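You operate a simulated robot arm through the tools that you are given. There is no shell and no other tool. Be economical: measure what you need, move in short steps, check, and stop when the job is done.

You are at the controls of a simulated two-armed robot. One attempt, no reset.

TASK
On the top of the reject shelf, fold the brown cloth in half, so that it is half as long.

The check looks at the end state, three seconds after you hand in, the way a careful person would. Anything else that was tipped, shoved, dropped, spilled or broken makes it a failure. Flat cloth is picked up by pressing the open fingertips on it (5 to 10 N) and closing them slowly along it; thin cloth reads only 2 to 8 mm in the jaws.

THE ROBOT
Two 7-joint arms with two-finger parallel grippers on one trunk, on a base that drives. Base frame: it is fixed to the floor where the robot stands at the start and does not move with it; the origin is under the middle of the robot, x ahead of it, y to its left, z up. Lengths are in mm, angles in degrees, forces in N, time in s.
The left shoulder is at the start at [70, 163, 1120], the right one opposite. Places, roughly: top of the reject shelf [700, 0, 800]. Payload 3.43 kg a hand.
The tool frame of a hand sits at the grasp point between the pads (the TCP): z along the fingers, y along the line on which they close. The tips reach 34 mm beyond it. The gripper opens to 128 mm. The fingers are 24 mm wide and 12 mm thick; the gripper's body (48 by 130 mm) begins 96 mm behind the TCP.
Orientation is that of the tool frame in the base frame, as a unit quaternion [x, y, z, w]. With the fingers straight down and closing along the base's y, the tool's x points along the base's -x, its y along +y and its z along -z.

THE INTERFACE
- The arms move only by the tool step_arm. It takes "left_rows", "right_rows" or both (then of equal length, played together; a hand with none holds still); each is a list of rows, each an object (a shift or turn left out is 0, a gripper value left out holds the last) with "translation": the shift along the tool's x, y, z in units of 500 mm (1.0 is 500 mm), a list of three; "delta_rot": the turn, a rotation vector about the tool's x, y, z in units of 45 degrees (1.0 is 45 degrees), a list of three; "gripper": the finger opening in cm, from 0 to 12.8. In form: [{"translation": [x, y, z], "delta_rot": [ax, ay, az], "gripper": gripper}, ...]. A call has 1 to 12 rows; each row is the pose to reach, as a shift and turn from the pose commanded when the call began, along the tool's axes at that moment. A call with a number of a shift or a turn outside -1 to 1 is refused whole. A row lasts 0.2 s, in which the tool goes at most 50 mm and 8.6 degrees; a call with a longer step from one row to the next is refused whole, and so is a gripper value outside its range. Where a pose cannot be reached the arm comes as near as it can. A force on the tool above 40 N (or 10 N above the force at the start of the call, whichever is more), or a blocked arm, ends the call early, and 0.2 s more pass. The fingers move at their own pace (about 153 mm/s each) and stop on an object; they squeeze with about 38 N. The grip force told is the motor's: it shows also when the fingers shut on nothing. Time passes only in rows, and 0.2 s behind the last, so rows that repeat a pose let the fingers close. It gives the time, the measured TCP pose, the force on the tool (base axes), the opening and the grip force at its end, in the units of the frame above (readings bear some noise).
- Cameras (640 x 400 px; columns grow to the right, rows downward): "scene" is now at [132.1, -7.3, 1336.6]; the picture's right is [-0.06, -1.00, 0.00], its down [-0.69, 0.04, -0.73] and it looks along [0.72, -0.05, -0.69] (base axes); focal length 274 px, centre (320, 200). "left" rides on the left gripper at [76, 11, -160] in its tool frame; the picture's right is [-0.15, 0.99, 0.00], its down [-0.88, -0.13, -0.46] and it looks along [-0.45, -0.07, 0.89] (tool axes); focal length 234 px, centre (320, 200). "right" rides on the right gripper at [76, -11, -160] in its tool frame; the picture's right is [0.15, 0.99, 0.00], its down [-0.88, 0.13, -0.46] and it looks along [-0.45, 0.07, 0.89] (tool axes); focal length 234 px, centre (320, 200). There is no depth. A picture from a camera that has moved, and an enlarged one, comes with that camera's place and axes in the base frame and with its lens.
- grab_frame(camera): a new picture of that camera. It takes no simulated time.
- move_column(by): slides the trunk up (or, below 0, down) by that many mm; the arms and the scene camera ride with it, the base frame stays. It gives what a move gives, with no picture.
- drive_base(legs): drives the robot by 1 to 6 legs, each [ahead, left, turn to the left] in mm, mm and degrees, along the robot's own axes; the way and the turn of a leg run together, so that a leg with both is an arc; at most 1500 mm and 180 degrees a leg. The arms and the cameras ride along, it lands a little off, and it stops where it bumps. It gives what a move gives.
- aim_head(pan, tilt): turns the head with the scene camera to pan (to the left, within 86 degrees either way) and tilt (down, from -29 to 69), counted from straight ahead of the robot. It gives what a move gives.
- enlarge(camera, box): a new picture of the part [left, top, right, bottom] of that camera's present view, enlarged. It takes no simulated time.
- hand_in(): hands the job in; it is judged then, once.

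Go step by step. Nothing tells you exact positions but the pictures and the camera data: compare them with the known pose of the tool, close in by small moves and look again before you grip or let go. The budget is 120 turns and 100 pictures, counting those below and the enlarged ones. Unless the task says otherwise, let go and move clear before handing in, and close with one line.

The tools are called after "Emit:" by a JSON object that holds its "op" and its "data". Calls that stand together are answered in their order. step_arm: Moves the arms, as the interface text tells. Its arguments: {"type":"object","properties":{"left_rows":{"type":"array","items":{"type":"object","properties":{"translation":{"type":"array","items":{"type":"number"}},"delta_rot":{"type":"array","items":{"type":"number"}},"gripper":{"type":"number"}}}},"right_rows":{"type":"array","items":{"type":"object","properties":{"translation":{"type":"array","items":{"type":"number"}},"delta_rot":{"type":"array","items":{"type":"number"}},"gripper":{"type":"number"}}}}},"required":[]} The other tools are called the same way: move_column (by) slides the trunk up or down; drive_base (legs) drives the base; aim_head (pan, tilt) turns the head that bears the scene camera; grab_frame (camera) takes a picture; enlarge (camera, box) takes an enlarged picture of a part of a camera's view; hand_in () hands the job in.

At the start:

```text
time: 0.0
left_eef_pos: [572.2, 283.0, 1013.2]
left_tcp_rot: [-0.001, 1.0, 0.0, 0.0]
left_ft_force: [-0.3, 0.6, -0.9]
left_width: 128.3
left_gripper_force: 0.1
right_eef_pos: [607.0, -311.9, 1003.0]
right_tcp_rot: [0.0, 1.0, -0.001, 0.0]
right_ft_force: [0.4, -1.1, -0.2]
right_width: 128.0
right_gripper_force: 0.0
trunk travel left (down, up): [-600.0, 340.0]
robot x, y, heading: [-3.6, 2.1, 0.1]
head pan, tilt: [-3.7, 43.5]
```

scene: 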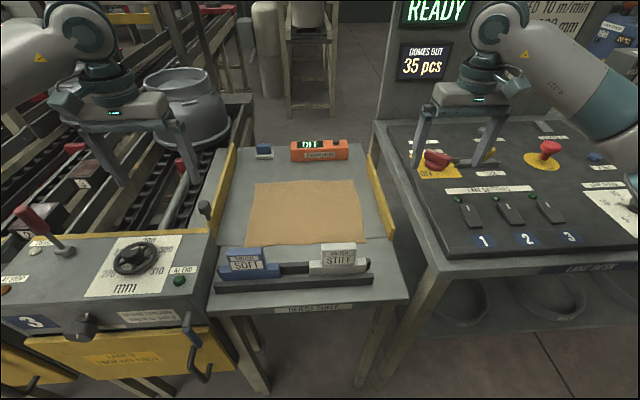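
right: 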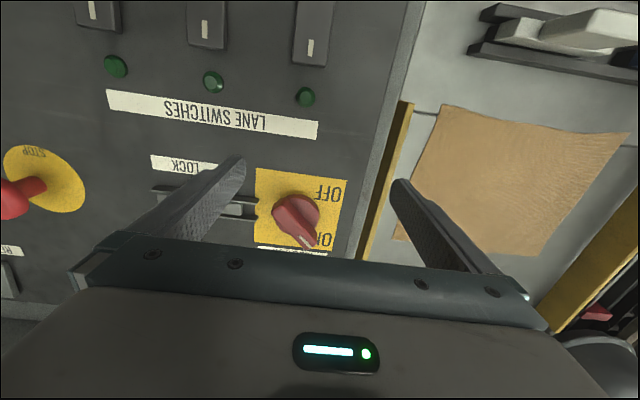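
left: 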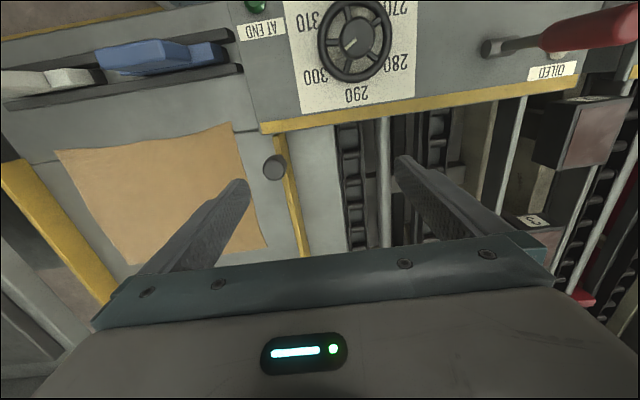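

The brown cloth lies on the reject shelf, roughly x 580–850, y ±160, with small things around it. I'll look closer before measuring.

Emit:
{"op": "enlarge", "data": {"camera": "scene", "box": [190, 120, 420, 310]}}

Emit:
{"op": "aim_head", "data": {"pan": 0, "tilt": 50}}

```text
2.11 times, centred on (305, 215) of scene
camera zoom: at [132.1, -7.3, 1336.6], right [-0.06, -1.0, 0.0], down [-0.69, 0.04, -0.73], along [0.72, -0.05, -0.69], focal length 577 px, centre (352, 168)
```

zoom: 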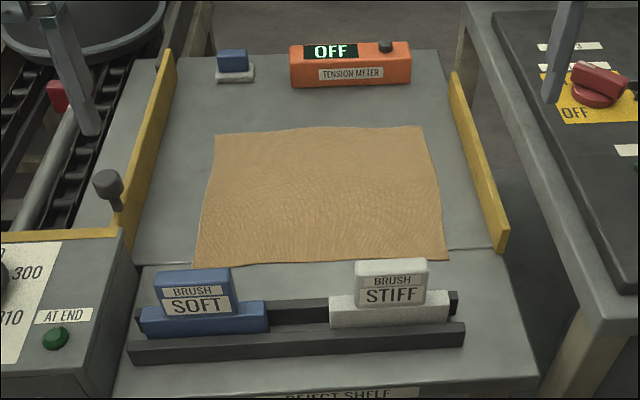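

```text
time: 0.7
left_eef_pos: [572.8, 283.4, 1014.5]
left_tcp_rot: [-0.001, 1.0, 0.0, 0.0]
left_ft_force: [-0.2, -0.1, -0.2]
left_width: 128.1
left_gripper_force: 0.1
right_eef_pos: [607.1, -313.2, 1003.8]
right_tcp_rot: [0.0, 1.0, 0.0, 0.0]
right_ft_force: [0.2, 0.4, 0.4]
right_width: 128.3
right_gripper_force: 0.0
trunk travel left (down, up): [-600.0, 340.0]
robot x, y, heading: [0.6, 1.3, 0.0]
head pan, tilt: [0.0, 50.0]
```

I've aimed the head straighter and lower, and now take fresh pictures for measuring.

Emit:
{"op": "grab_frame", "data": {"camera": "scene"}}

Emit:
{"op": "enlarge", "data": {"camera": "left", "box": [0, 0, 320, 280]}}

Emit:
{"op": "enlarge", "data": {"camera": "right", "box": [340, 0, 640, 280]}}

```text
95 pictures are left
camera scene: at [126.8, -2.0, 1327.6], right [0.0, -1.0, 0.0], down [-0.77, 0.0, -0.64], along [0.64, 0.0, -0.77], focal length 274 px, centre (320, 200)
```

scene: 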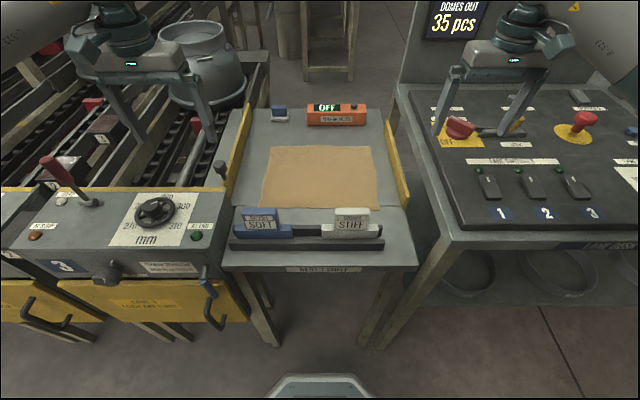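

```text
1.43 times, centred on (160, 140) of left
camera zoom: at [497.6, 295.6, 1171.9], right [0.15, 0.99, 0.0], down [0.88, -0.13, 0.46], along [0.45, -0.07, -0.89], focal length 334 px, centre (549, 286)
```

zoom: 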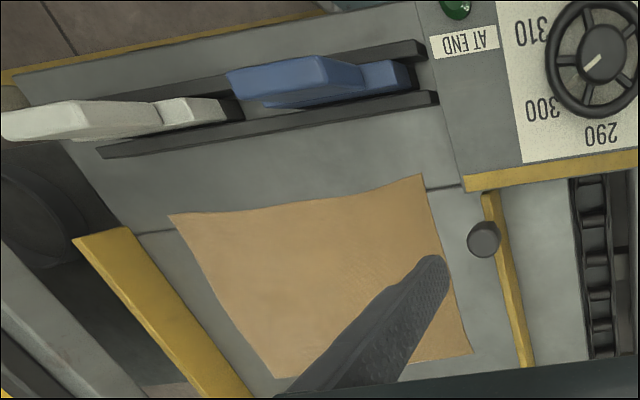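

```text
1.43 times, centred on (490, 140) of right
camera zoom: at [529.3, -322.2, 1163.9], right [-0.15, 0.99, 0.0], down [0.88, 0.13, 0.46], along [0.45, 0.07, -0.89], focal length 334 px, centre (77, 286)
```

zoom: 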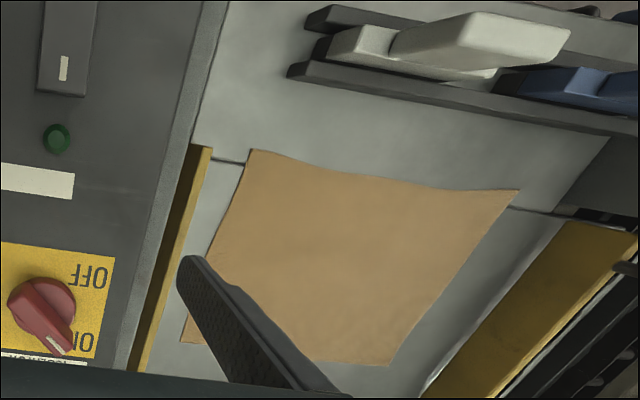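

Triangulating from both wrist cameras puts the cloth at about x 531–769, y −143…+150, on a surface at z≈803. So it is longest across (294 mm) and should be folded right edge to left edge. I'll hold the two corners of the right edge with both hands (right hand far, left hand near) and let the base carry them across. First I set the hands in that layout while they are high.

Emit:
{"op": "step_arm", "data": {"left_rows": [{"translation": [0.004, -0.027, 0]}, {"translation": [0.007, -0.054, 0]}, {"translation": [0.011, -0.082, 0]}, {"translation": [0.014, -0.109, 0]}, {"translation": [0.018, -0.136, 0]}, {"translation": [0.022, -0.163, 0]}, {"translation": [0.025, -0.19, 0]}, {"translation": [0.029, -0.218, 0]}, {"translation": [0.032, -0.245, 0]}, {"translation": [0.036, -0.272, 0]}, {"translation": [0.036, -0.272, 0]}], "right_rows": [{"translation": [-0.0276, 0.0918, 0]}, {"translation": [-0.0552, 0.1836, 0]}, {"translation": [-0.0828, 0.2754, 0]}, {"translation": [-0.1104, 0.3672, 0]}, {"translation": [-0.138, 0.459, 0]}, {"translation": [-0.1656, 0.5508, 0]}, {"translation": [-0.1932, 0.6426, 0]}, {"translation": [-0.2208, 0.7344, 0]}, {"translation": [-0.2484, 0.8262, 0]}, {"translation": [-0.276, 0.918, 0]}, {"translation": [-0.276, 0.918, 0]}]}}

```text
time: 3.1
left_eef_pos: [557.1, 143.8, 1013.0]
left_tcp_rot: [0.0, 1.0, 0.001, -0.001]
left_ft_force: [-0.3, 0.0, 0.8]
left_width: 127.9
left_gripper_force: 0.2
right_eef_pos: [732.1, 127.5, 999.9]
right_tcp_rot: [0.001, 1.0, 0.001, -0.001]
right_ft_force: [0.4, 0.2, -0.3]
right_width: 127.7
right_gripper_force: 0.2
right hand out of reach, approached as far as the arm can: row 10, 11
trunk travel left (down, up): [-600.0, 340.0]
robot x, y, heading: [-0.6, -0.2, 0.0]
head pan, tilt: [0.0, 50.0]
```

The far hand runs out of reach squarely ahead, so I'll stand further right and turned 20° left, which spreads the arms better. I drive there with the hands high.

Emit:
{"op": "drive_base", "data": {"legs": [[0, -385, 0], [0, 0, 20]]}}

Emit:
{"op": "grab_frame", "data": {"camera": "scene"}}

```text
time: 6.6
left_eef_pos: [468.7, -52.8, 1014.0]
left_tcp_rot: [-0.178, 0.984, 0.0, 0.0]
left_ft_force: [0.3, -0.3, 0.3]
left_width: 128.2
left_gripper_force: 0.1
right_eef_pos: [639.2, -9.2, 1001.2]
right_tcp_rot: [-0.175, 0.984, 0.0, 0.0]
right_ft_force: [0.5, 0.6, 0.2]
right_width: 128.1
right_gripper_force: 0.1
trunk travel left (down, up): [-600.0, 340.0]
robot x, y, heading: [1.6, -387.4, 20.4]
head pan, tilt: [0.0, 50.0]
```

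```text
92 pictures are left
camera scene: at [118.6, -342.7, 1327.6], right [0.35, -0.94, 0.0], down [-0.72, -0.27, -0.64], along [0.6, 0.22, -0.77], focal length 274 px, centre (320, 200)
```

scene: 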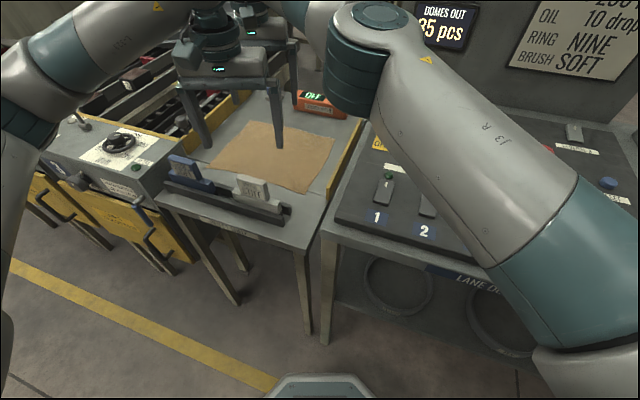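

There's ample floor room. I'll raise the trunk a little to keep the elbows clear. Then I'll turn the grippers to close along the right edge (x), so each pinch takes a strip right at the edge, and bring them over the two right corners.

Emit:
{"op": "move_column", "data": {"by": 80}}

Emit:
{"op": "step_arm", "data": {"left_rows": [{"translation": [-0.025, -0.042, 0], "delta_rot": [0, 0, -0.18], "gripper": 4}, {"translation": [-0.05, -0.084, 0], "delta_rot": [0, 0, -0.36]}, {"translation": [-0.075, -0.127, 0], "delta_rot": [0, 0, -0.54]}, {"translation": [-0.1, -0.169, 0], "delta_rot": [0, 0, -0.72]}, {"translation": [-0.126, -0.211, 0], "delta_rot": [0, 0, -0.9]}], "right_rows": [{"translation": [-0.019, -0.059, 0], "delta_rot": [0, 0, -0.18], "gripper": 4}, {"translation": [-0.038, -0.118, 0], "delta_rot": [0, 0, -0.36]}, {"translation": [-0.057, -0.176, 0], "delta_rot": [0, 0, -0.54]}, {"translation": [-0.076, -0.235, 0], "delta_rot": [0, 0, -0.72]}, {"translation": [-0.095, -0.294, 0], "delta_rot": [0, 0, -0.9]}]}}

Emit:
{"op": "step_arm", "data": {"left_rows": [{"delta_rot": [0, 0, -0.162]}, {"delta_rot": [0, 0, -0.324]}, {"delta_rot": [0, 0, -0.486]}, {"delta_rot": [0, 0, -0.648]}], "right_rows": [{"delta_rot": [0, 0, -0.162]}, {"delta_rot": [0, 0, -0.324]}, {"delta_rot": [0, 0, -0.486]}, {"delta_rot": [0, 0, -0.648]}]}}

Emit:
{"op": "grab_frame", "data": {"camera": "scene"}}

Emit:
{"op": "grab_frame", "data": {"camera": "left"}}

Emit:
{"op": "grab_frame", "data": {"camera": "right"}}

```text
time: 7.8
left_eef_pos: [469.2, -53.6, 1093.3]
left_tcp_rot: [-0.177, 0.984, 0.0, 0.0]
left_ft_force: [-0.4, -0.1, 0.8]
left_width: 128.0
left_gripper_force: 0.1
right_eef_pos: [640.2, -8.1, 1080.6]
right_tcp_rot: [-0.177, 0.984, 0.0, 0.0]
right_ft_force: [0.5, -0.3, -0.1]
right_width: 127.7
right_gripper_force: 0.1
trunk travel left (down, up): [-680.0, 260.0]
robot x, y, heading: [1.2, -385.5, 20.5]
head pan, tilt: [0.0, 50.0]
```

```text
time: 9.0
left_eef_pos: [567.9, -137.4, 1093.0]
left_tcp_rot: [-0.508, 0.861, 0.003, 0.0]
left_ft_force: [0.5, -0.8, -0.7]
left_width: 40.1
left_gripper_force: 0.2
right_eef_pos: [726.5, -169.7, 1078.4]
right_tcp_rot: [-0.469, 0.883, 0.004, -0.001]
right_ft_force: [1.2, -1.7, -0.2]
right_width: 40.1
right_gripper_force: 0.0
right hand out of reach, approached as far as the arm can: row 5
trunk travel left (down, up): [-680.0, 260.0]
robot x, y, heading: [0.1, -386.5, 20.5]
head pan, tilt: [0.0, 50.0]
```

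```text
time: 10.0
left_eef_pos: [566.2, -131.0, 1093.2]
left_tcp_rot: [0.709, -0.705, 0.0, 0.0]
left_ft_force: [-0.2, 0.1, 1.0]
left_width: 40.2
left_gripper_force: 0.0
right_eef_pos: [724.4, -164.1, 1079.2]
right_tcp_rot: [-0.467, 0.884, 0.001, -0.001]
right_ft_force: [-1.2, 0.6, -1.1]
right_width: 40.0
right_gripper_force: 0.1
right hand out of reach, approached as far as the arm can: row 1, 2, 3, 4
trunk travel left (down, up): [-680.0, 260.0]
robot x, y, heading: [-0.2, -383.7, 20.3]
head pan, tilt: [0.0, 50.0]
```

```text
91 pictures are left
camera scene: at [119.2, -343.6, 1407.5], right [0.35, -0.94, 0.0], down [-0.72, -0.27, -0.64], along [0.6, 0.22, -0.77], focal length 274 px, centre (320, 200)
```

scene: 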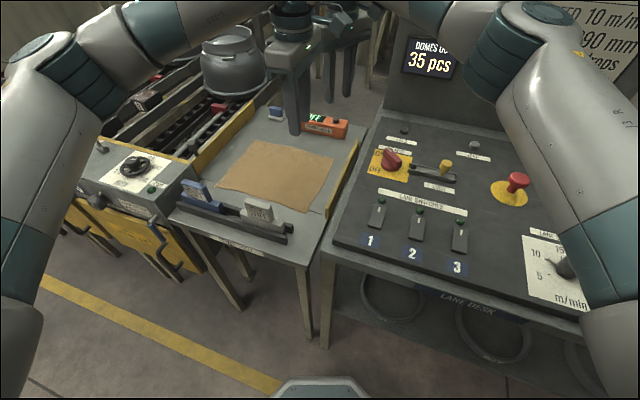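

```text
90 pictures are left
camera left: at [554.7, -206.4, 1251.8], right [-0.99, 0.14, 0.0], down [0.13, 0.88, 0.46], along [0.07, 0.45, -0.89], focal length 234 px, centre (320, 200)
```

left: 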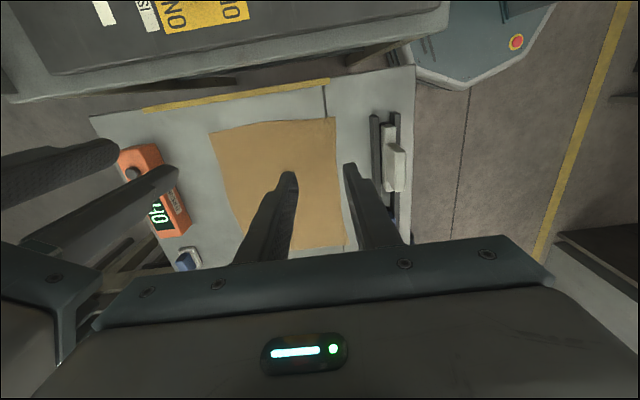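

```text
89 pictures are left
camera right: at [689.6, -232.2, 1239.4], right [-0.9, 0.44, 0.0], down [0.39, 0.8, 0.46], along [0.2, 0.41, -0.89], focal length 234 px, centre (320, 200)
```

right: 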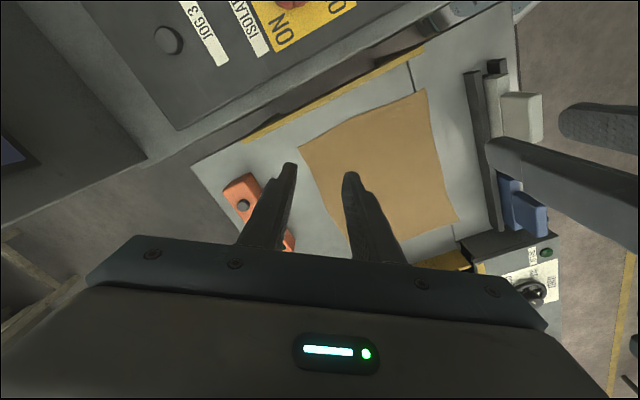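

The left hand is fine, but the right wrist hits a limit turned this way. Diagonal pinches across the corners suit better: left at yaw 45°, right at yaw −45°. I turn both while still high.

Emit:
{"op": "step_arm", "data": {"left_rows": [{"delta_rot": [0, 0, 0.17]}, {"delta_rot": [0, 0, 0.34]}, {"delta_rot": [0, 0, 0.51]}, {"delta_rot": [0, 0, 0.68]}, {"delta_rot": [0, 0, 0.85]}, {"delta_rot": [0, 0, 1.0]}], "right_rows": [{"delta_rot": [0, 0, 0.17]}, {"delta_rot": [0, 0, 0.34]}, {"delta_rot": [0, 0, 0.51]}, {"delta_rot": [0, 0, 0.68]}, {"delta_rot": [0, 0, 0.85]}, {"delta_rot": [0, 0, 1.0]}]}}

Emit:
{"op": "step_arm", "data": {"right_rows": [{"delta_rot": [0, 0, 0.17]}, {"delta_rot": [0, 0, 0.34]}, {"delta_rot": [0, 0, 0.51]}, {"delta_rot": [0, 0, 0.68]}, {"delta_rot": [0, 0, 0.85]}, {"delta_rot": [0, 0, 1.0]}]}}

```text
time: 11.4
left_eef_pos: [563.8, -130.2, 1092.8]
left_tcp_rot: [-0.382, 0.924, 0.001, 0.001]
left_ft_force: [-0.4, -0.1, 0.3]
left_width: 39.7
left_gripper_force: 0.0
right_eef_pos: [723.5, -163.7, 1080.1]
right_tcp_rot: [-0.093, 0.996, 0.001, -0.001]
right_ft_force: [0.4, 0.2, 0.8]
right_width: 40.1
right_gripper_force: 0.1
trunk travel left (down, up): [-680.0, 260.0]
robot x, y, heading: [-5.1, -388.1, 20.5]
head pan, tilt: [0.0, 50.0]
```

```text
time: 12.8
left_eef_pos: [565.3, -130.9, 1092.9]
left_tcp_rot: [-0.384, 0.923, 0.0, 0.0]
left_ft_force: [0.7, 0.3, -0.2]
left_width: 39.8
left_gripper_force: 0.1
right_eef_pos: [723.6, -163.6, 1080.2]
right_tcp_rot: [0.296, 0.955, 0.001, -0.002]
right_ft_force: [-0.1, -1.0, -0.9]
right_width: 40.0
right_gripper_force: 0.0
trunk travel left (down, up): [-680.0, 260.0]
robot x, y, heading: [0.0, -382.5, 20.8]
head pan, tilt: [0.0, 50.0]
```

Both turns worked. Next I bring both hands over the pinch points, (552, −122) near and (748, −122) far, at TCP z≈930.

Emit:
{"op": "step_arm", "data": {"left_rows": [{"translation": [0.002, 0.008, 0.08], "gripper": 2.5}, {"translation": [0.003, 0.016, 0.16]}, {"translation": [0.005, 0.024, 0.24]}, {"translation": [0.006, 0.031, 0.32]}, {"translation": [0.006, 0.031, 0.32]}], "right_rows": [{"translation": [0.002, 0.024, 0.07], "delta_rot": [0, 0, 0.06], "gripper": 2.5}, {"translation": [0.003, 0.048, 0.14], "delta_rot": [0, 0, 0.12]}, {"translation": [0.005, 0.072, 0.21], "delta_rot": [0, 0, 0.18]}, {"translation": [0.007, 0.096, 0.29], "delta_rot": [0, 0, 0.235]}, {"translation": [0.007, 0.096, 0.29], "delta_rot": [0, 0, 0.235]}]}}

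Emit:
{"op": "grab_frame", "data": {"camera": "scene"}}

Emit:
{"op": "grab_frame", "data": {"camera": "left"}}

Emit:
{"op": "grab_frame", "data": {"camera": "right"}}

```text
time: 14.0
left_eef_pos: [551.1, -123.4, 932.7]
left_tcp_rot: [-0.383, 0.924, 0.001, 0.0]
left_ft_force: [-0.6, -0.5, 0.3]
left_width: 24.7
left_gripper_force: 0.1
right_eef_pos: [748.7, -123.4, 935.8]
right_tcp_rot: [0.382, 0.924, 0.002, -0.002]
right_ft_force: [0.4, -0.4, -0.6]
right_width: 25.0
right_gripper_force: 0.0
trunk travel left (down, up): [-680.0, 260.0]
robot x, y, heading: [2.8, -389.9, 20.4]
head pan, tilt: [0.0, 50.0]
```

```text
88 pictures are left
camera scene: at [118.2, -344.6, 1407.7], right [0.35, -0.94, 0.0], down [-0.72, -0.27, -0.64], along [0.6, 0.22, -0.77], focal length 274 px, centre (320, 200)
```

scene: 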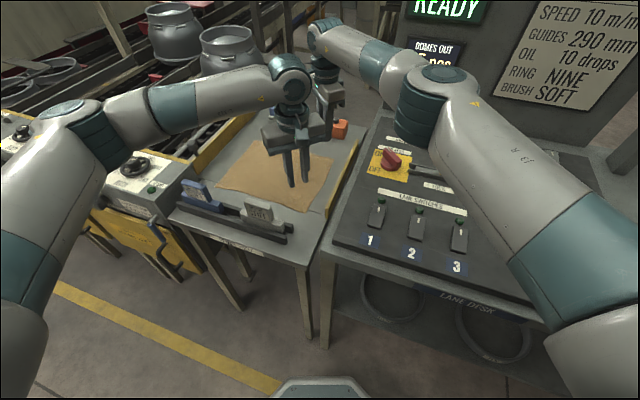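

```text
87 pictures are left
camera left: at [489.4, -168.2, 1091.2], right [-0.6, 0.8, 0.0], down [0.71, 0.53, 0.46], along [0.37, 0.27, -0.89], focal length 234 px, centre (320, 200)
```

left: 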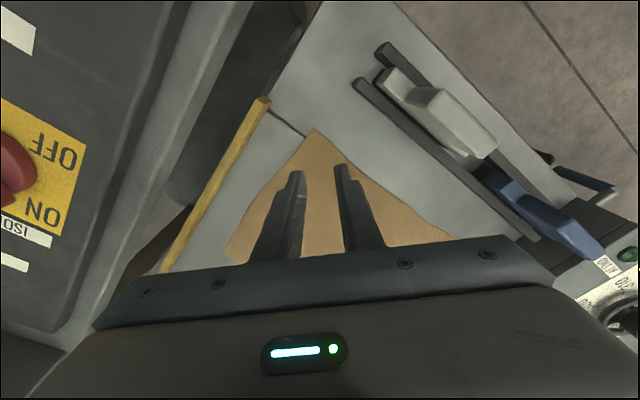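

```text
86 pictures are left
camera right: at [686.1, -76.3, 1096.4], right [0.59, 0.8, 0.0], down [0.72, -0.53, 0.45], along [0.37, -0.27, -0.89], focal length 234 px, centre (320, 200)
```

right: 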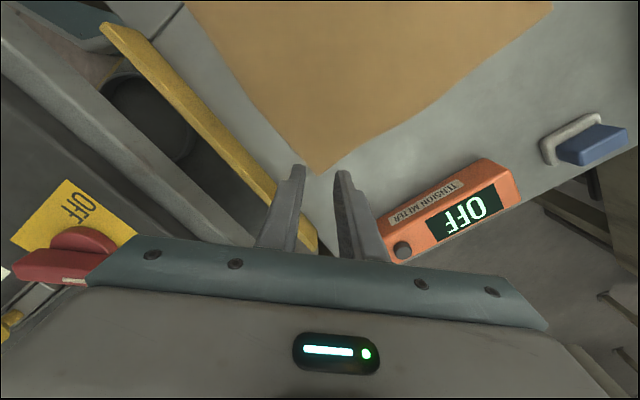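

Corner estimates agree: near (537, −145) and far (771, −149). I lower both hands to just above the cloth.

Emit:
{"op": "step_arm", "data": {"left_rows": [{"translation": [-0.003, -0.003, 0.06]}, {"translation": [-0.006, -0.006, 0.12]}, {"translation": [-0.006, -0.006, 0.172]}, {"translation": [-0.006, -0.006, 0.176]}], "right_rows": [{"translation": [0, 0, 0.06]}, {"translation": [0, 0, 0.12]}, {"translation": [0, 0, 0.178]}, {"translation": [0, 0, 0.182]}]}}

Emit:
{"op": "grab_frame", "data": {"camera": "left"}}

Emit:
{"op": "grab_frame", "data": {"camera": "right"}}

```text
time: 15.0
left_eef_pos: [556.4, -122.4, 845.0]
left_tcp_rot: [-0.382, 0.924, 0.0, 0.0]
left_ft_force: [0.0, -0.7, -0.1]
left_width: 25.2
left_gripper_force: 0.1
right_eef_pos: [748.4, -121.5, 843.6]
right_tcp_rot: [0.381, 0.924, 0.0, -0.001]
right_ft_force: [0.2, 0.2, 0.6]
right_width: 24.9
right_gripper_force: 0.1
trunk travel left (down, up): [-680.0, 260.0]
robot x, y, heading: [-0.9, -382.3, 20.3]
head pan, tilt: [0.0, 50.0]
```

```text
85 pictures are left
camera left: at [494.9, -167.4, 1003.7], right [-0.6, 0.8, 0.0], down [0.71, 0.53, 0.46], along [0.37, 0.27, -0.89], focal length 234 px, centre (320, 200)
```

left: 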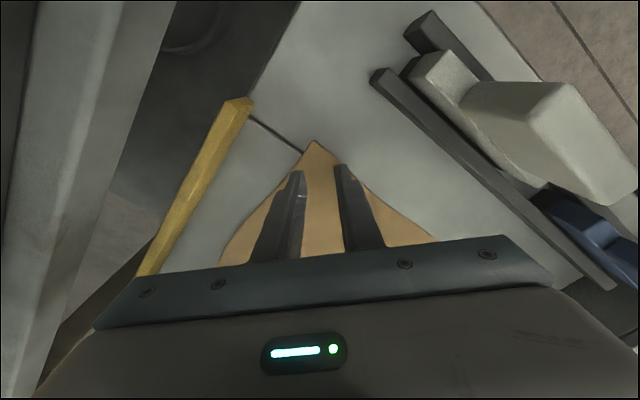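

```text
84 pictures are left
camera right: at [684.9, -75.3, 1004.3], right [0.59, 0.8, 0.0], down [0.72, -0.53, 0.45], along [0.37, -0.27, -0.89], focal length 234 px, centre (320, 200)
```

right: 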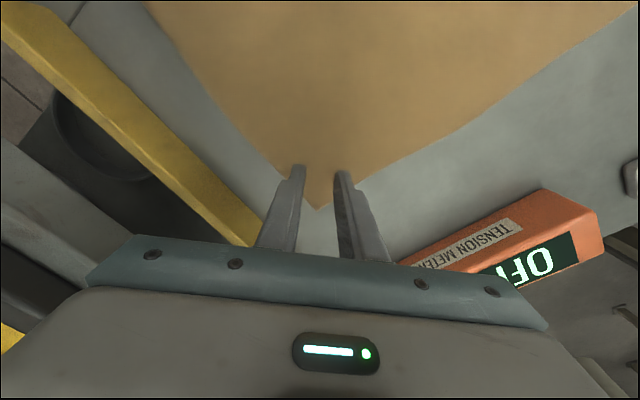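

Both tips straddle the corners about 30 mm in. I creep down to contact.

Emit:
{"op": "step_arm", "data": {"left_rows": [{"translation": [0, 0, 0.004]}, {"translation": [0, 0, 0.008]}, {"translation": [0, 0, 0.012]}, {"translation": [0, 0, 0.014]}], "right_rows": [{"translation": [0, 0, 0.004]}, {"translation": [0, 0, 0.008]}, {"translation": [0, 0, 0.01]}, {"translation": [0, 0, 0.012]}]}}

```text
time: 16.0
left_eef_pos: [556.1, -121.1, 837.8]
left_tcp_rot: [-0.384, 0.923, 0.0, 0.0]
left_ft_force: [-0.9, 0.2, -0.6]
left_width: 24.8
left_gripper_force: 0.2
right_eef_pos: [747.6, -121.0, 837.6]
right_tcp_rot: [0.381, 0.925, 0.0, -0.001]
right_ft_force: [-0.7, -0.6, 0.2]
right_width: 25.2
right_gripper_force: 0.0
trunk travel left (down, up): [-680.0, 260.0]
robot x, y, heading: [0.2, -383.5, 20.4]
head pan, tilt: [0.0, 50.0]
```

Emit:
{"op": "step_arm", "data": {"left_rows": [{"translation": [0, 0, 0.003]}, {"translation": [0, 0, 0.006]}, {"translation": [0, 0, 0.008]}], "right_rows": [{"translation": [0, 0, 0.003]}, {"translation": [0, 0, 0.006]}, {"translation": [0, 0, 0.008]}]}}

```text
time: 16.8
left_eef_pos: [555.4, -121.1, 833.0]
left_tcp_rot: [-0.384, 0.923, -0.001, 0.0]
left_ft_force: [1.2, 0.9, 4.2]
left_width: 25.0
left_gripper_force: 0.1
right_eef_pos: [746.6, -121.6, 833.9]
right_tcp_rot: [0.381, 0.924, 0.001, -0.001]
right_ft_force: [0.4, -0.1, 4.5]
right_width: 24.8
right_gripper_force: 0.1
trunk travel left (down, up): [-680.0, 260.0]
robot x, y, heading: [-1.1, -386.5, 20.3]
head pan, tilt: [0.0, 50.0]
```

Contact at about 4 N. I press slightly more and close slowly.

Emit:
{"op": "step_arm", "data": {"left_rows": [{"translation": [0, 0, 0.002]}, {"translation": [0, 0, 0.002], "gripper": 2.2}, {"translation": [0, 0, 0.002], "gripper": 1.9}, {"translation": [0, 0, 0.002], "gripper": 1.6}, {"translation": [0, 0, 0.002], "gripper": 1.3}, {"translation": [0, 0, 0.002], "gripper": 1.0}, {"translation": [0, 0, 0.002], "gripper": 0.7}, {"translation": [0, 0, 0.002], "gripper": 0.4}, {"translation": [0, 0, 0.002], "gripper": 0.2}, {"translation": [0, 0, 0.002], "gripper": 0}, {"translation": [0, 0, 0.002], "gripper": 0}], "right_rows": [{"translation": [0, 0, 0.002]}, {"translation": [0, 0, 0.002], "gripper": 2.2}, {"translation": [0, 0, 0.002], "gripper": 1.9}, {"translation": [0, 0, 0.002], "gripper": 1.6}, {"translation": [0, 0, 0.002], "gripper": 1.3}, {"translation": [0, 0, 0.002], "gripper": 1.0}, {"translation": [0, 0, 0.002], "gripper": 0.7}, {"translation": [0, 0, 0.002], "gripper": 0.4}, {"translation": [0, 0, 0.002], "gripper": 0.2}, {"translation": [0, 0, 0.002], "gripper": 0}, {"translation": [0, 0, 0.002], "gripper": 0}]}}

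Emit:
{"op": "grab_frame", "data": {"camera": "left"}}

Emit:
{"op": "grab_frame", "data": {"camera": "right"}}

```text
time: 19.2
left_eef_pos: [555.1, -122.2, 833.6]
left_tcp_rot: [-0.383, 0.924, 0.0, 0.002]
left_ft_force: [1.5, 0.6, 10.6]
left_width: 0.0
left_gripper_force: 33.3
right_eef_pos: [744.0, -121.4, 834.9]
right_tcp_rot: [0.381, 0.924, 0.001, -0.001]
right_ft_force: [-0.4, -0.4, 10.5]
right_width: 1.9
right_gripper_force: 36.7
trunk travel left (down, up): [-680.0, 260.0]
robot x, y, heading: [-1.7, -383.8, 20.4]
head pan, tilt: [0.0, 50.0]
```

```text
83 pictures are left
camera left: at [493.3, -167.3, 993.2], right [-0.6, 0.8, 0.0], down [0.71, 0.53, 0.46], along [0.37, 0.27, -0.89], focal length 234 px, centre (320, 200)
```

left: 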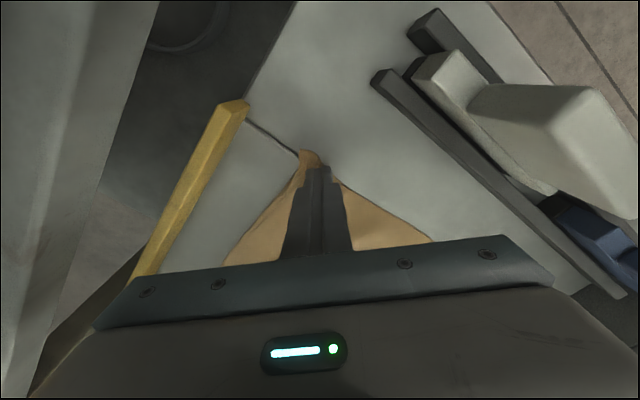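

```text
82 pictures are left
camera right: at [682.0, -75.7, 995.0], right [0.59, 0.8, 0.0], down [0.72, -0.53, 0.45], along [0.37, -0.27, -0.89], focal length 234 px, centre (320, 200)
```

right: 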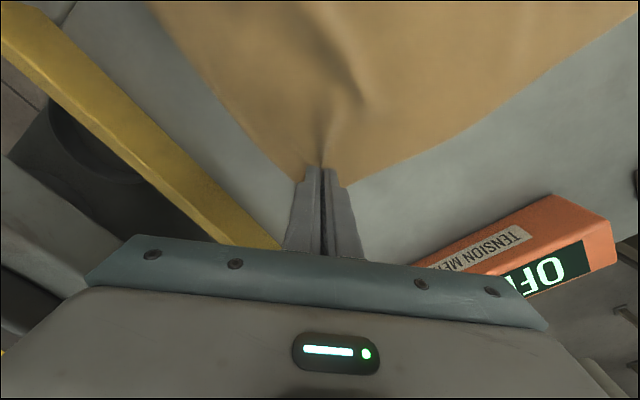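

The right hand has a pinch (≈2 mm), but the left closed on nothing. I lift and reopen the left to retry while the right holds.

Emit:
{"op": "step_arm", "data": {"left_rows": [{"translation": [0, 0, -0.006]}, {"translation": [0, 0, -0.02]}, {"translation": [0, 0, -0.02], "gripper": 3.5}, {"translation": [0, 0, -0.02], "gripper": 3.5}]}}

Emit:
{"op": "grab_frame", "data": {"camera": "left"}}

```text
time: 20.2
left_eef_pos: [553.5, -121.9, 844.5]
left_tcp_rot: [-0.384, 0.923, -0.001, 0.001]
left_ft_force: [-0.4, -0.2, 0.1]
left_width: 35.0
left_gripper_force: 0.1
right_eef_pos: [744.5, -121.5, 834.6]
right_tcp_rot: [0.381, 0.924, 0.001, 0.0]
right_ft_force: [-2.6, -0.6, 13.6]
right_width: 2.0
right_gripper_force: 37.2
trunk travel left (down, up): [-680.0, 260.0]
robot x, y, heading: [-3.4, -384.1, 20.4]
head pan, tilt: [0.0, 50.0]
```

```text
81 pictures are left
camera left: at [493.3, -167.5, 1002.9], right [-0.6, 0.8, 0.0], down [0.71, 0.53, 0.46], along [0.37, 0.27, -0.89], focal length 234 px, centre (320, 200)
```

left: 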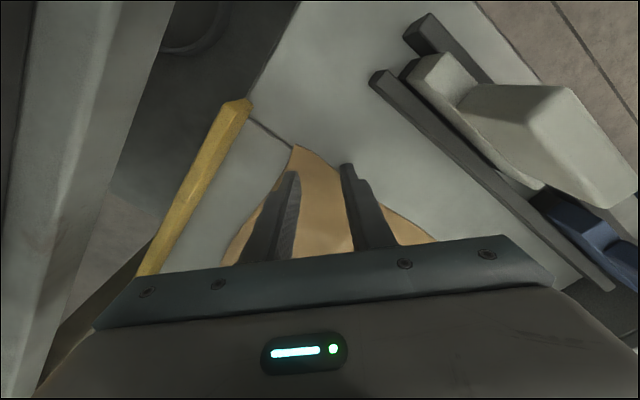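

The near corner has moved to about (546, −152), so I re-centre the left hand deeper inside it and press again.

Emit:
{"op": "step_arm", "data": {"left_rows": [{"translation": [-0.008, -0.015, 0], "gripper": 2.8}, {"translation": [-0.016, -0.03, 0]}, {"translation": [-0.016, -0.03, 0.008]}, {"translation": [-0.016, -0.03, 0.014]}, {"translation": [-0.016, -0.03, 0.018]}, {"translation": [-0.016, -0.03, 0.022]}]}}

Emit:
{"op": "grab_frame", "data": {"camera": "left"}}

```text
time: 21.6
left_eef_pos: [569.9, -127.0, 833.8]
left_tcp_rot: [-0.383, 0.924, -0.001, 0.001]
left_ft_force: [-2.7, 1.7, 13.1]
left_width: 28.0
left_gripper_force: 0.1
right_eef_pos: [744.1, -120.3, 834.3]
right_tcp_rot: [0.38, 0.925, 0.001, 0.0]
right_ft_force: [1.9, -0.3, 9.4]
right_width: 2.0
right_gripper_force: 36.4
trunk travel left (down, up): [-680.0, 260.0]
robot x, y, heading: [0.6, -384.7, 20.4]
head pan, tilt: [0.0, 50.0]
```

```text
80 pictures are left
camera left: at [509.5, -172.4, 993.1], right [-0.6, 0.8, 0.0], down [0.71, 0.53, 0.46], along [0.37, 0.27, -0.89], focal length 234 px, centre (320, 200)
```

left: 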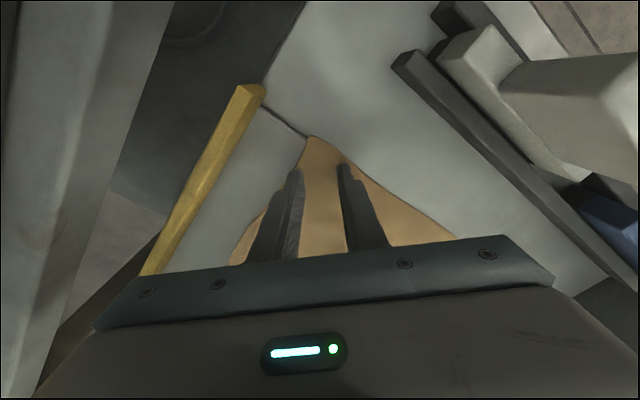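

Both left fingertips are on the cloth now, pressing at 13 N. I ease off a touch and close slowly.

Emit:
{"op": "step_arm", "data": {"left_rows": [{"translation": [0, 0, -0.002]}, {"translation": [0, 0, -0.002], "gripper": 2.5}, {"translation": [0, 0, -0.002], "gripper": 2.2}, {"translation": [0, 0, -0.002], "gripper": 1.9}, {"translation": [0, 0, -0.002], "gripper": 1.6}, {"translation": [0, 0, -0.002], "gripper": 1.3}, {"translation": [0, 0, -0.002], "gripper": 1.0}, {"translation": [0, 0, -0.002], "gripper": 0.7}, {"translation": [0, 0, -0.002], "gripper": 0.4}, {"translation": [0, 0, -0.002], "gripper": 0.2}, {"translation": [0, 0, -0.002], "gripper": 0}, {"translation": [0, 0, -0.002], "gripper": 0}]}}

Emit:
{"op": "grab_frame", "data": {"camera": "left"}}

Emit:
{"op": "grab_frame", "data": {"camera": "scene"}}

```text
time: 24.2
left_eef_pos: [571.1, -127.4, 835.7]
left_tcp_rot: [-0.384, 0.923, 0.0, 0.001]
left_ft_force: [4.8, -0.2, 15.3]
left_width: 1.8
left_gripper_force: 36.5
right_eef_pos: [746.2, -122.5, 834.2]
right_tcp_rot: [0.381, 0.925, 0.001, -0.001]
right_ft_force: [-1.1, -0.8, 9.3]
right_width: 1.8
right_gripper_force: 36.4
trunk travel left (down, up): [-680.0, 260.0]
robot x, y, heading: [1.6, -384.7, 20.5]
head pan, tilt: [0.0, 50.0]
```

```text
79 pictures are left
camera left: at [509.5, -172.6, 993.1], right [-0.6, 0.8, 0.0], down [0.71, 0.53, 0.46], along [0.37, 0.27, -0.89], focal length 234 px, centre (320, 200)
```

left: 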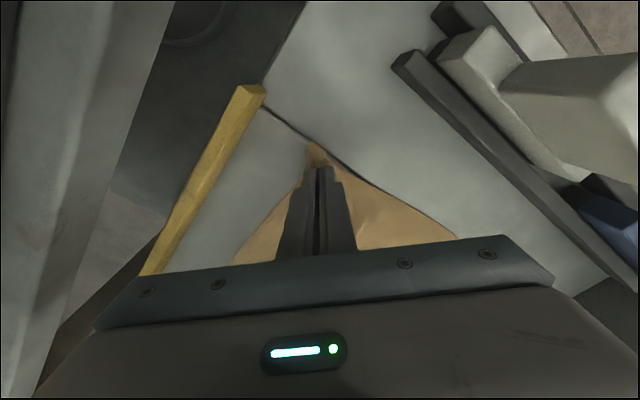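

```text
78 pictures are left
camera scene: at [116.5, -344.2, 1407.9], right [0.35, -0.94, 0.0], down [-0.72, -0.27, -0.64], along [0.6, 0.22, -0.76], focal length 274 px, centre (320, 200)
```

scene: 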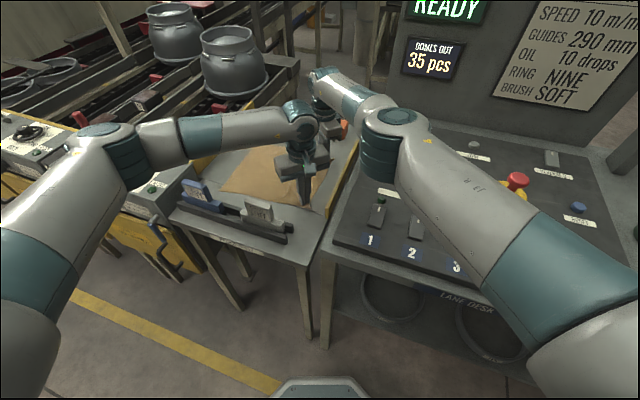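

Both hands now read a ~2 mm pinch. I lift 60 mm gently and check.

Emit:
{"op": "step_arm", "data": {"left_rows": [{"translation": [0, 0, -0.02]}, {"translation": [0, 0, -0.04]}, {"translation": [0, 0, -0.06]}, {"translation": [0, 0, -0.08]}, {"translation": [0, 0, -0.1]}, {"translation": [0, 0, -0.12]}, {"translation": [0, 0, -0.12]}], "right_rows": [{"translation": [0, 0, -0.02]}, {"translation": [0, 0, -0.04]}, {"translation": [0, 0, -0.06]}, {"translation": [0, 0, -0.08]}, {"translation": [0, 0, -0.1]}, {"translation": [0, 0, -0.12]}, {"translation": [0, 0, -0.12]}]}}

Emit:
{"op": "grab_frame", "data": {"camera": "left"}}

Emit:
{"op": "grab_frame", "data": {"camera": "right"}}

Emit:
{"op": "enlarge", "data": {"camera": "scene", "box": [180, 80, 400, 260]}}

```text
time: 25.8
left_eef_pos: [574.0, -126.3, 893.5]
left_tcp_rot: [-0.384, 0.923, -0.001, 0.0]
left_ft_force: [3.8, 0.5, 0.0]
left_width: 1.3
left_gripper_force: 36.5
right_eef_pos: [748.8, -120.8, 892.1]
right_tcp_rot: [0.381, 0.925, 0.001, -0.001]
right_ft_force: [-3.0, 0.2, -0.3]
right_width: 2.0
right_gripper_force: 37.0
trunk travel left (down, up): [-680.0, 260.0]
robot x, y, heading: [-1.0, -387.3, 20.3]
head pan, tilt: [0.0, 50.0]
```

```text
77 pictures are left
camera left: at [511.1, -171.8, 1051.3], right [-0.6, 0.8, 0.0], down [0.71, 0.53, 0.46], along [0.37, 0.27, -0.89], focal length 234 px, centre (320, 200)
```

left: 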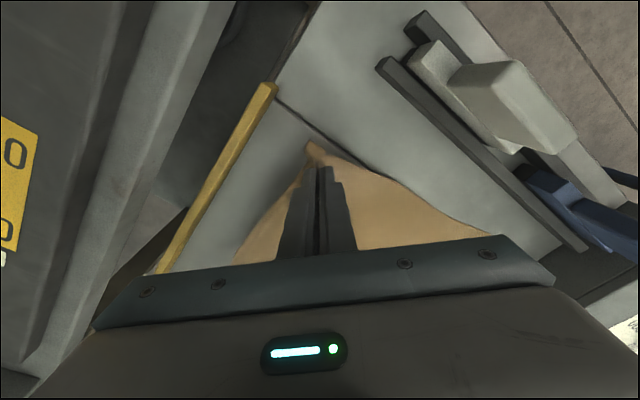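

```text
76 pictures are left
camera right: at [684.9, -74.7, 1053.2], right [0.59, 0.8, 0.0], down [0.72, -0.53, 0.45], along [0.36, -0.27, -0.89], focal length 234 px, centre (320, 200)
```

right: 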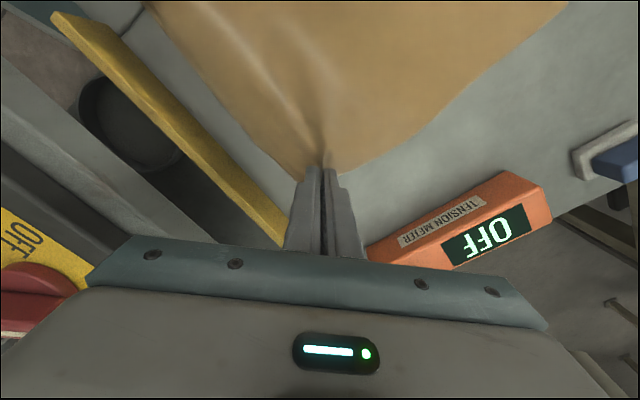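

```text
2.22 times, centred on (290, 170) of scene
camera zoom: at [119.1, -343.0, 1407.5], right [0.35, -0.94, 0.0], down [-0.72, -0.27, -0.64], along [0.6, 0.22, -0.77], focal length 609 px, centre (387, 267)
```

zoom: 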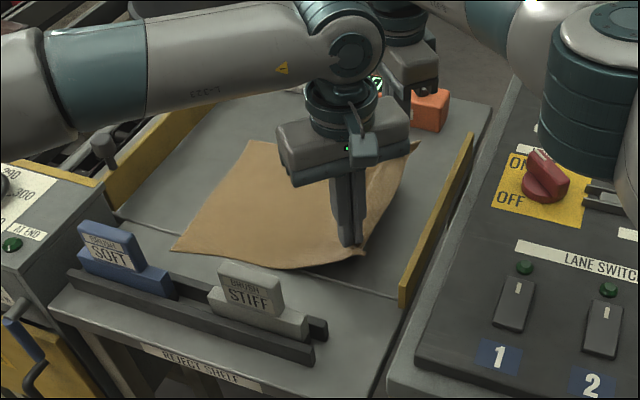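

Both corners are lifted with the rest still flat. The edge is slightly stretched (~3.5 N), so I bring the hands 10 mm together while rising and moving inward along the fold arc.

Emit:
{"op": "step_arm", "data": {"left_rows": [{"translation": [-0.012, 0.009, -0.02]}, {"translation": [-0.024, 0.018, -0.04]}, {"translation": [-0.036, 0.027, -0.056]}, {"translation": [-0.048, 0.036, -0.07]}, {"translation": [-0.059, 0.045, -0.08]}, {"translation": [-0.059, 0.045, -0.08]}], "right_rows": [{"translation": [0.012, 0.009, -0.02]}, {"translation": [0.024, 0.018, -0.04]}, {"translation": [0.036, 0.027, -0.056]}, {"translation": [0.048, 0.036, -0.07]}, {"translation": [0.059, 0.046, -0.08]}, {"translation": [0.059, 0.046, -0.08]}]}}

Emit:
{"op": "enlarge", "data": {"camera": "scene", "box": [180, 80, 400, 260]}}

```text
time: 27.2
left_eef_pos: [577.4, -89.9, 932.5]
left_tcp_rot: [-0.383, 0.924, 0.001, 0.0]
left_ft_force: [0.1, 0.6, 0.5]
left_width: 1.4
left_gripper_force: 36.4
right_eef_pos: [736.6, -92.6, 929.3]
right_tcp_rot: [0.381, 0.924, 0.001, -0.002]
right_ft_force: [-0.1, 0.3, -0.1]
right_width: 1.9
right_gripper_force: 37.1
right hand out of reach, approached as far as the arm can: row 3, 4, 5, 6
trunk travel left (down, up): [-680.0, 260.0]
robot x, y, heading: [-1.2, -386.1, 20.4]
head pan, tilt: [0.0, 50.0]
```

```text
2.22 times, centred on (290, 170) of scene
camera zoom: at [119.2, -343.3, 1407.5], right [0.35, -0.94, 0.0], down [-0.72, -0.27, -0.64], along [0.6, 0.22, -0.77], focal length 609 px, centre (387, 267)
```

zoom: 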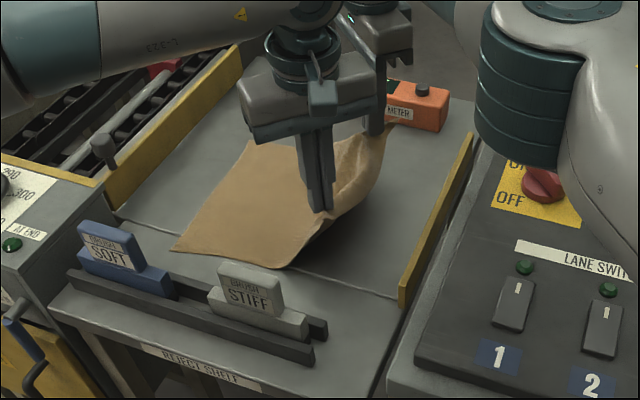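

The edge hangs cleanly between the hands. Now I carry it left with the base, 80 mm first.

Emit:
{"op": "drive_base", "data": {"legs": [[28, 75, 0]]}}

Emit:
{"op": "enlarge", "data": {"camera": "scene", "box": [180, 80, 400, 260]}}

```text
time: 28.2
left_eef_pos: [577.8, -9.3, 933.0]
left_tcp_rot: [-0.382, 0.924, 0.0, 0.0]
left_ft_force: [-0.4, -0.5, 0.3]
left_width: 1.5
left_gripper_force: 35.9
right_eef_pos: [737.6, -14.3, 930.3]
right_tcp_rot: [0.382, 0.924, 0.001, -0.001]
right_ft_force: [-0.1, 0.2, -0.3]
right_width: 2.0
right_gripper_force: 36.6
trunk travel left (down, up): [-680.0, 260.0]
robot x, y, heading: [0.7, -303.7, 20.5]
head pan, tilt: [0.0, 50.0]
```

```text
2.22 times, centred on (290, 170) of scene
camera zoom: at [119.0, -263.2, 1407.6], right [0.35, -0.94, 0.0], down [-0.72, -0.27, -0.64], along [0.6, 0.22, -0.77], focal length 609 px, centre (387, 267)
```

zoom: 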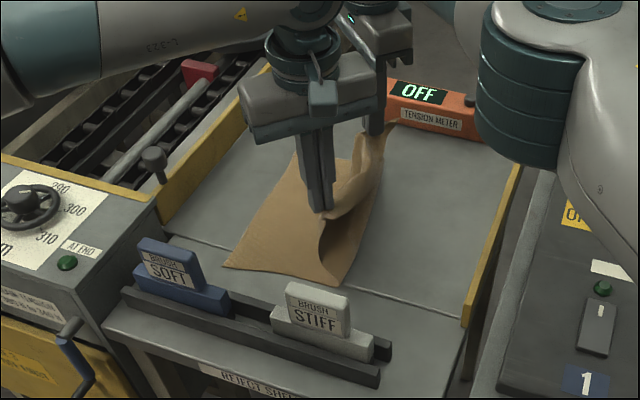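

The fold is forming well. Another 80 mm left.

Emit:
{"op": "drive_base", "data": {"legs": [[27, 75, 0]]}}

Emit:
{"op": "step_arm", "data": {"left_rows": [{"translation": [0.005, 0.0, 0.025]}, {"translation": [0.01, 0.01, 0.05]}, {"translation": [0.01, 0.01, 0.075]}, {"translation": [0.01, 0.01, 0.09]}, {"translation": [0.01, 0.01, 0.09]}], "right_rows": [{"translation": [0, 0, 0.025]}, {"translation": [0, 0.0, 0.05]}, {"translation": [0, 0.0, 0.075]}, {"translation": [0, 0.0, 0.09]}, {"translation": [0, 0.0, 0.09]}]}}

Emit:
{"op": "enlarge", "data": {"camera": "scene", "box": [180, 80, 400, 260]}}

Emit:
{"op": "grab_frame", "data": {"camera": "right"}}

Emit:
{"op": "grab_frame", "data": {"camera": "left"}}

```text
time: 29.3
left_eef_pos: [576.4, 69.2, 933.0]
left_tcp_rot: [-0.384, 0.924, 0.0, 0.0]
left_ft_force: [0.0, 0.6, 0.2]
left_width: 1.6
left_gripper_force: 36.7
right_eef_pos: [735.7, 66.9, 930.8]
right_tcp_rot: [0.382, 0.924, 0.0, -0.001]
right_ft_force: [-0.5, 0.2, 0.2]
right_width: 1.7
right_gripper_force: 36.6
trunk travel left (down, up): [-680.0, 260.0]
robot x, y, heading: [-1.1, -224.8, 20.3]
head pan, tilt: [0.0, 50.0]
```

```text
time: 30.5
left_eef_pos: [568.6, 68.4, 887.1]
left_tcp_rot: [-0.384, 0.923, 0.0, -0.001]
left_ft_force: [-0.8, 0.5, -0.3]
left_width: 1.6
left_gripper_force: 36.0
right_eef_pos: [733.1, 63.0, 884.0]
right_tcp_rot: [0.381, 0.925, 0.0, -0.001]
right_ft_force: [-0.2, 1.0, 0.1]
right_width: 1.9
right_gripper_force: 36.8
trunk travel left (down, up): [-680.0, 260.0]
robot x, y, heading: [-1.6, -228.8, 20.4]
head pan, tilt: [0.0, 50.0]
```

```text
2.22 times, centred on (290, 170) of scene
camera zoom: at [118.2, -184.2, 1407.5], right [0.35, -0.94, 0.0], down [-0.72, -0.27, -0.64], along [0.6, 0.22, -0.77], focal length 609 px, centre (387, 267)
```

zoom: 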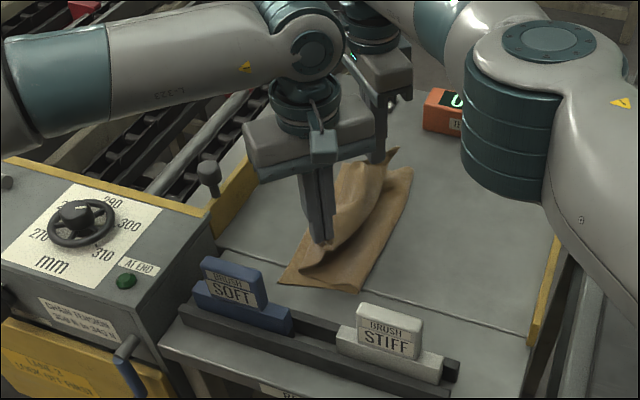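

```text
71 pictures are left
camera right: at [670.6, 110.4, 1045.5], right [0.59, 0.8, 0.0], down [0.72, -0.53, 0.45], along [0.36, -0.27, -0.89], focal length 234 px, centre (320, 200)
```

right: 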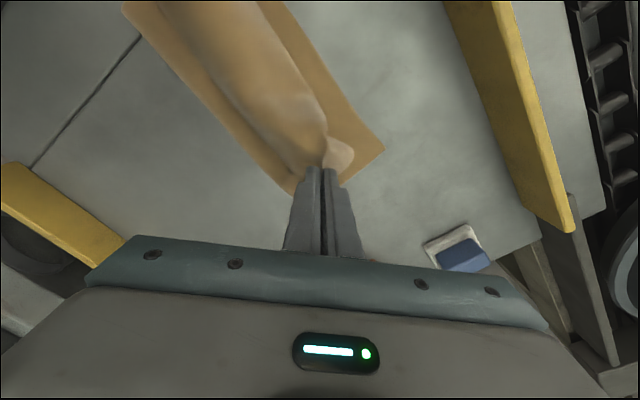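

```text
70 pictures are left
camera left: at [508.0, 24.4, 1046.5], right [-0.6, 0.8, 0.0], down [0.71, 0.53, 0.46], along [0.37, 0.27, -0.89], focal length 234 px, centre (320, 200)
```

left: 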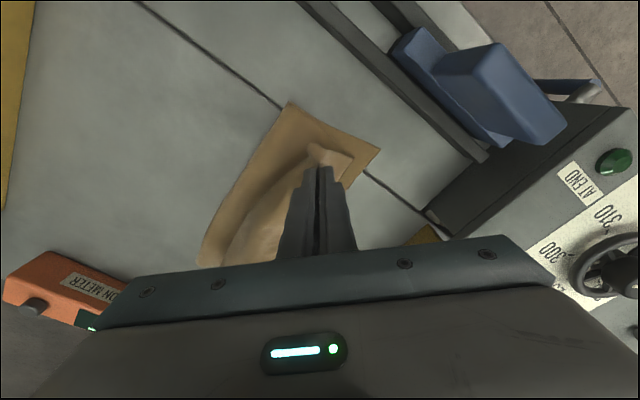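

The lower layer's free edge has crept right a little; its corners are now about (760, 126) far and (525, 113) near. I adapt the landing target and drive 32 mm more, then lower while stretching the edge lightly.

Emit:
{"op": "drive_base", "data": {"legs": [[11, 30, 0]]}}

Emit:
{"op": "step_arm", "data": {"left_rows": [{"translation": [0.008, 0.002, 0.02]}, {"translation": [0.016, 0.004, 0.04]}, {"translation": [0.025, 0.006, 0.06]}, {"translation": [0.025, 0.006, 0.075]}, {"translation": [0.025, 0.006, 0.075]}], "right_rows": [{"translation": [0.003, 0.003, 0.02]}, {"translation": [0.006, 0.006, 0.04]}, {"translation": [0.008, 0.009, 0.06]}, {"translation": [0.008, 0.009, 0.072]}, {"translation": [0.008, 0.009, 0.072]}]}}

Emit:
{"op": "grab_frame", "data": {"camera": "right"}}

Emit:
{"op": "grab_frame", "data": {"camera": "left"}}

Emit:
{"op": "enlarge", "data": {"camera": "scene", "box": [180, 80, 400, 260]}}

```text
time: 31.3
left_eef_pos: [568.3, 98.0, 888.9]
left_tcp_rot: [-0.382, 0.924, 0.0, 0.0]
left_ft_force: [-0.3, 0.2, 0.4]
left_width: 1.3
left_gripper_force: 36.5
right_eef_pos: [734.1, 91.3, 886.3]
right_tcp_rot: [0.383, 0.924, 0.002, -0.001]
right_ft_force: [0.2, -0.2, 0.9]
right_width: 2.0
right_gripper_force: 36.5
trunk travel left (down, up): [-680.0, 260.0]
robot x, y, heading: [0.8, -197.1, 20.4]
head pan, tilt: [0.0, 50.0]
```

```text
time: 32.5
left_eef_pos: [558.1, 92.3, 851.5]
left_tcp_rot: [-0.383, 0.924, 0.0, 0.0]
left_ft_force: [-0.7, 0.5, 0.2]
left_width: 1.5
left_gripper_force: 36.4
right_eef_pos: [726.1, 97.1, 853.0]
right_tcp_rot: [0.382, 0.924, 0.001, -0.001]
right_ft_force: [-0.1, -1.0, -0.4]
right_width: 2.0
right_gripper_force: 36.1
right hand out of reach, approached as far as the arm can: row 2, 3, 4, 5
trunk travel left (down, up): [-680.0, 260.0]
robot x, y, heading: [2.1, -195.7, 20.5]
head pan, tilt: [0.0, 50.0]
```

```text
69 pictures are left
camera right: at [663.0, 143.3, 1012.9], right [0.59, 0.8, 0.0], down [0.72, -0.53, 0.45], along [0.36, -0.27, -0.89], focal length 234 px, centre (320, 200)
```

right: 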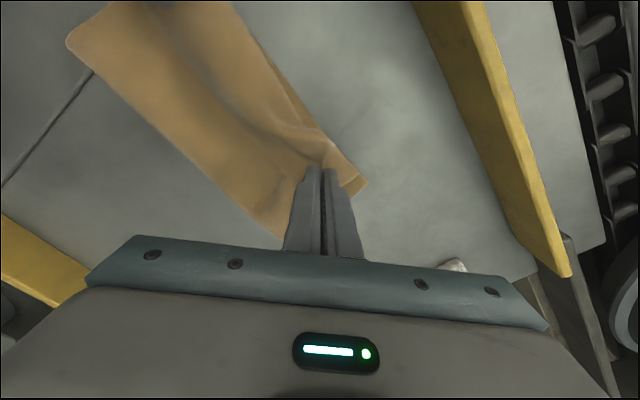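

```text
68 pictures are left
camera left: at [497.3, 47.7, 1009.0], right [-0.6, 0.8, 0.0], down [0.72, 0.53, 0.46], along [0.37, 0.27, -0.89], focal length 234 px, centre (320, 200)
```

left: 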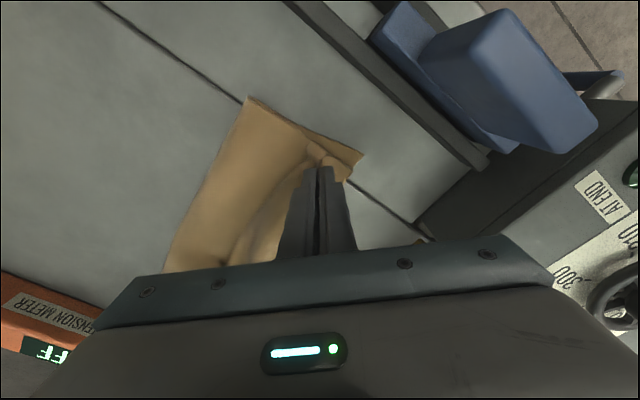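

```text
2.22 times, centred on (290, 170) of scene
camera zoom: at [118.3, -153.5, 1407.5], right [0.35, -0.94, 0.0], down [-0.72, -0.27, -0.64], along [0.6, 0.22, -0.77], focal length 609 px, centre (387, 267)
```

zoom: 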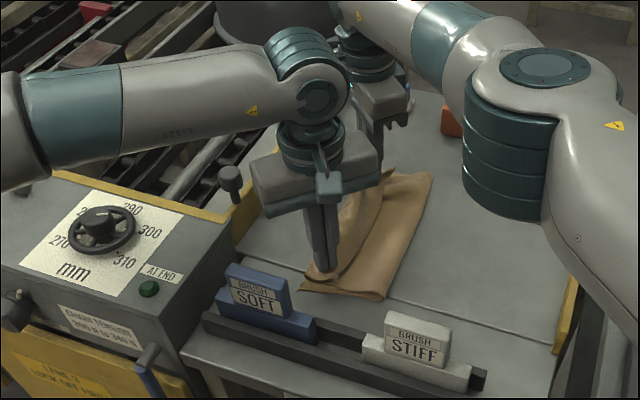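

Positions are near the target. I lower the last centimetre and check the contact force.

Emit:
{"op": "step_arm", "data": {"left_rows": [{"translation": [0, 0, 0.01]}, {"translation": [0, 0, 0.018]}, {"translation": [0, 0, 0.022]}], "right_rows": [{"translation": [0, 0, 0.01]}, {"translation": [0, 0, 0.018]}, {"translation": [0, 0, 0.024]}]}}

```text
time: 33.3
left_eef_pos: [559.2, 93.6, 839.5]
left_tcp_rot: [-0.382, 0.924, -0.001, 0.001]
left_ft_force: [0.3, 1.0, 0.7]
left_width: 1.5
left_gripper_force: 37.0
right_eef_pos: [724.2, 96.5, 840.4]
right_tcp_rot: [0.382, 0.924, 0.001, 0.0]
right_ft_force: [0.1, 0.0, 0.6]
right_width: 2.0
right_gripper_force: 36.6
trunk travel left (down, up): [-680.0, 260.0]
robot x, y, heading: [-0.5, -196.0, 20.1]
head pan, tilt: [0.0, 50.0]
```

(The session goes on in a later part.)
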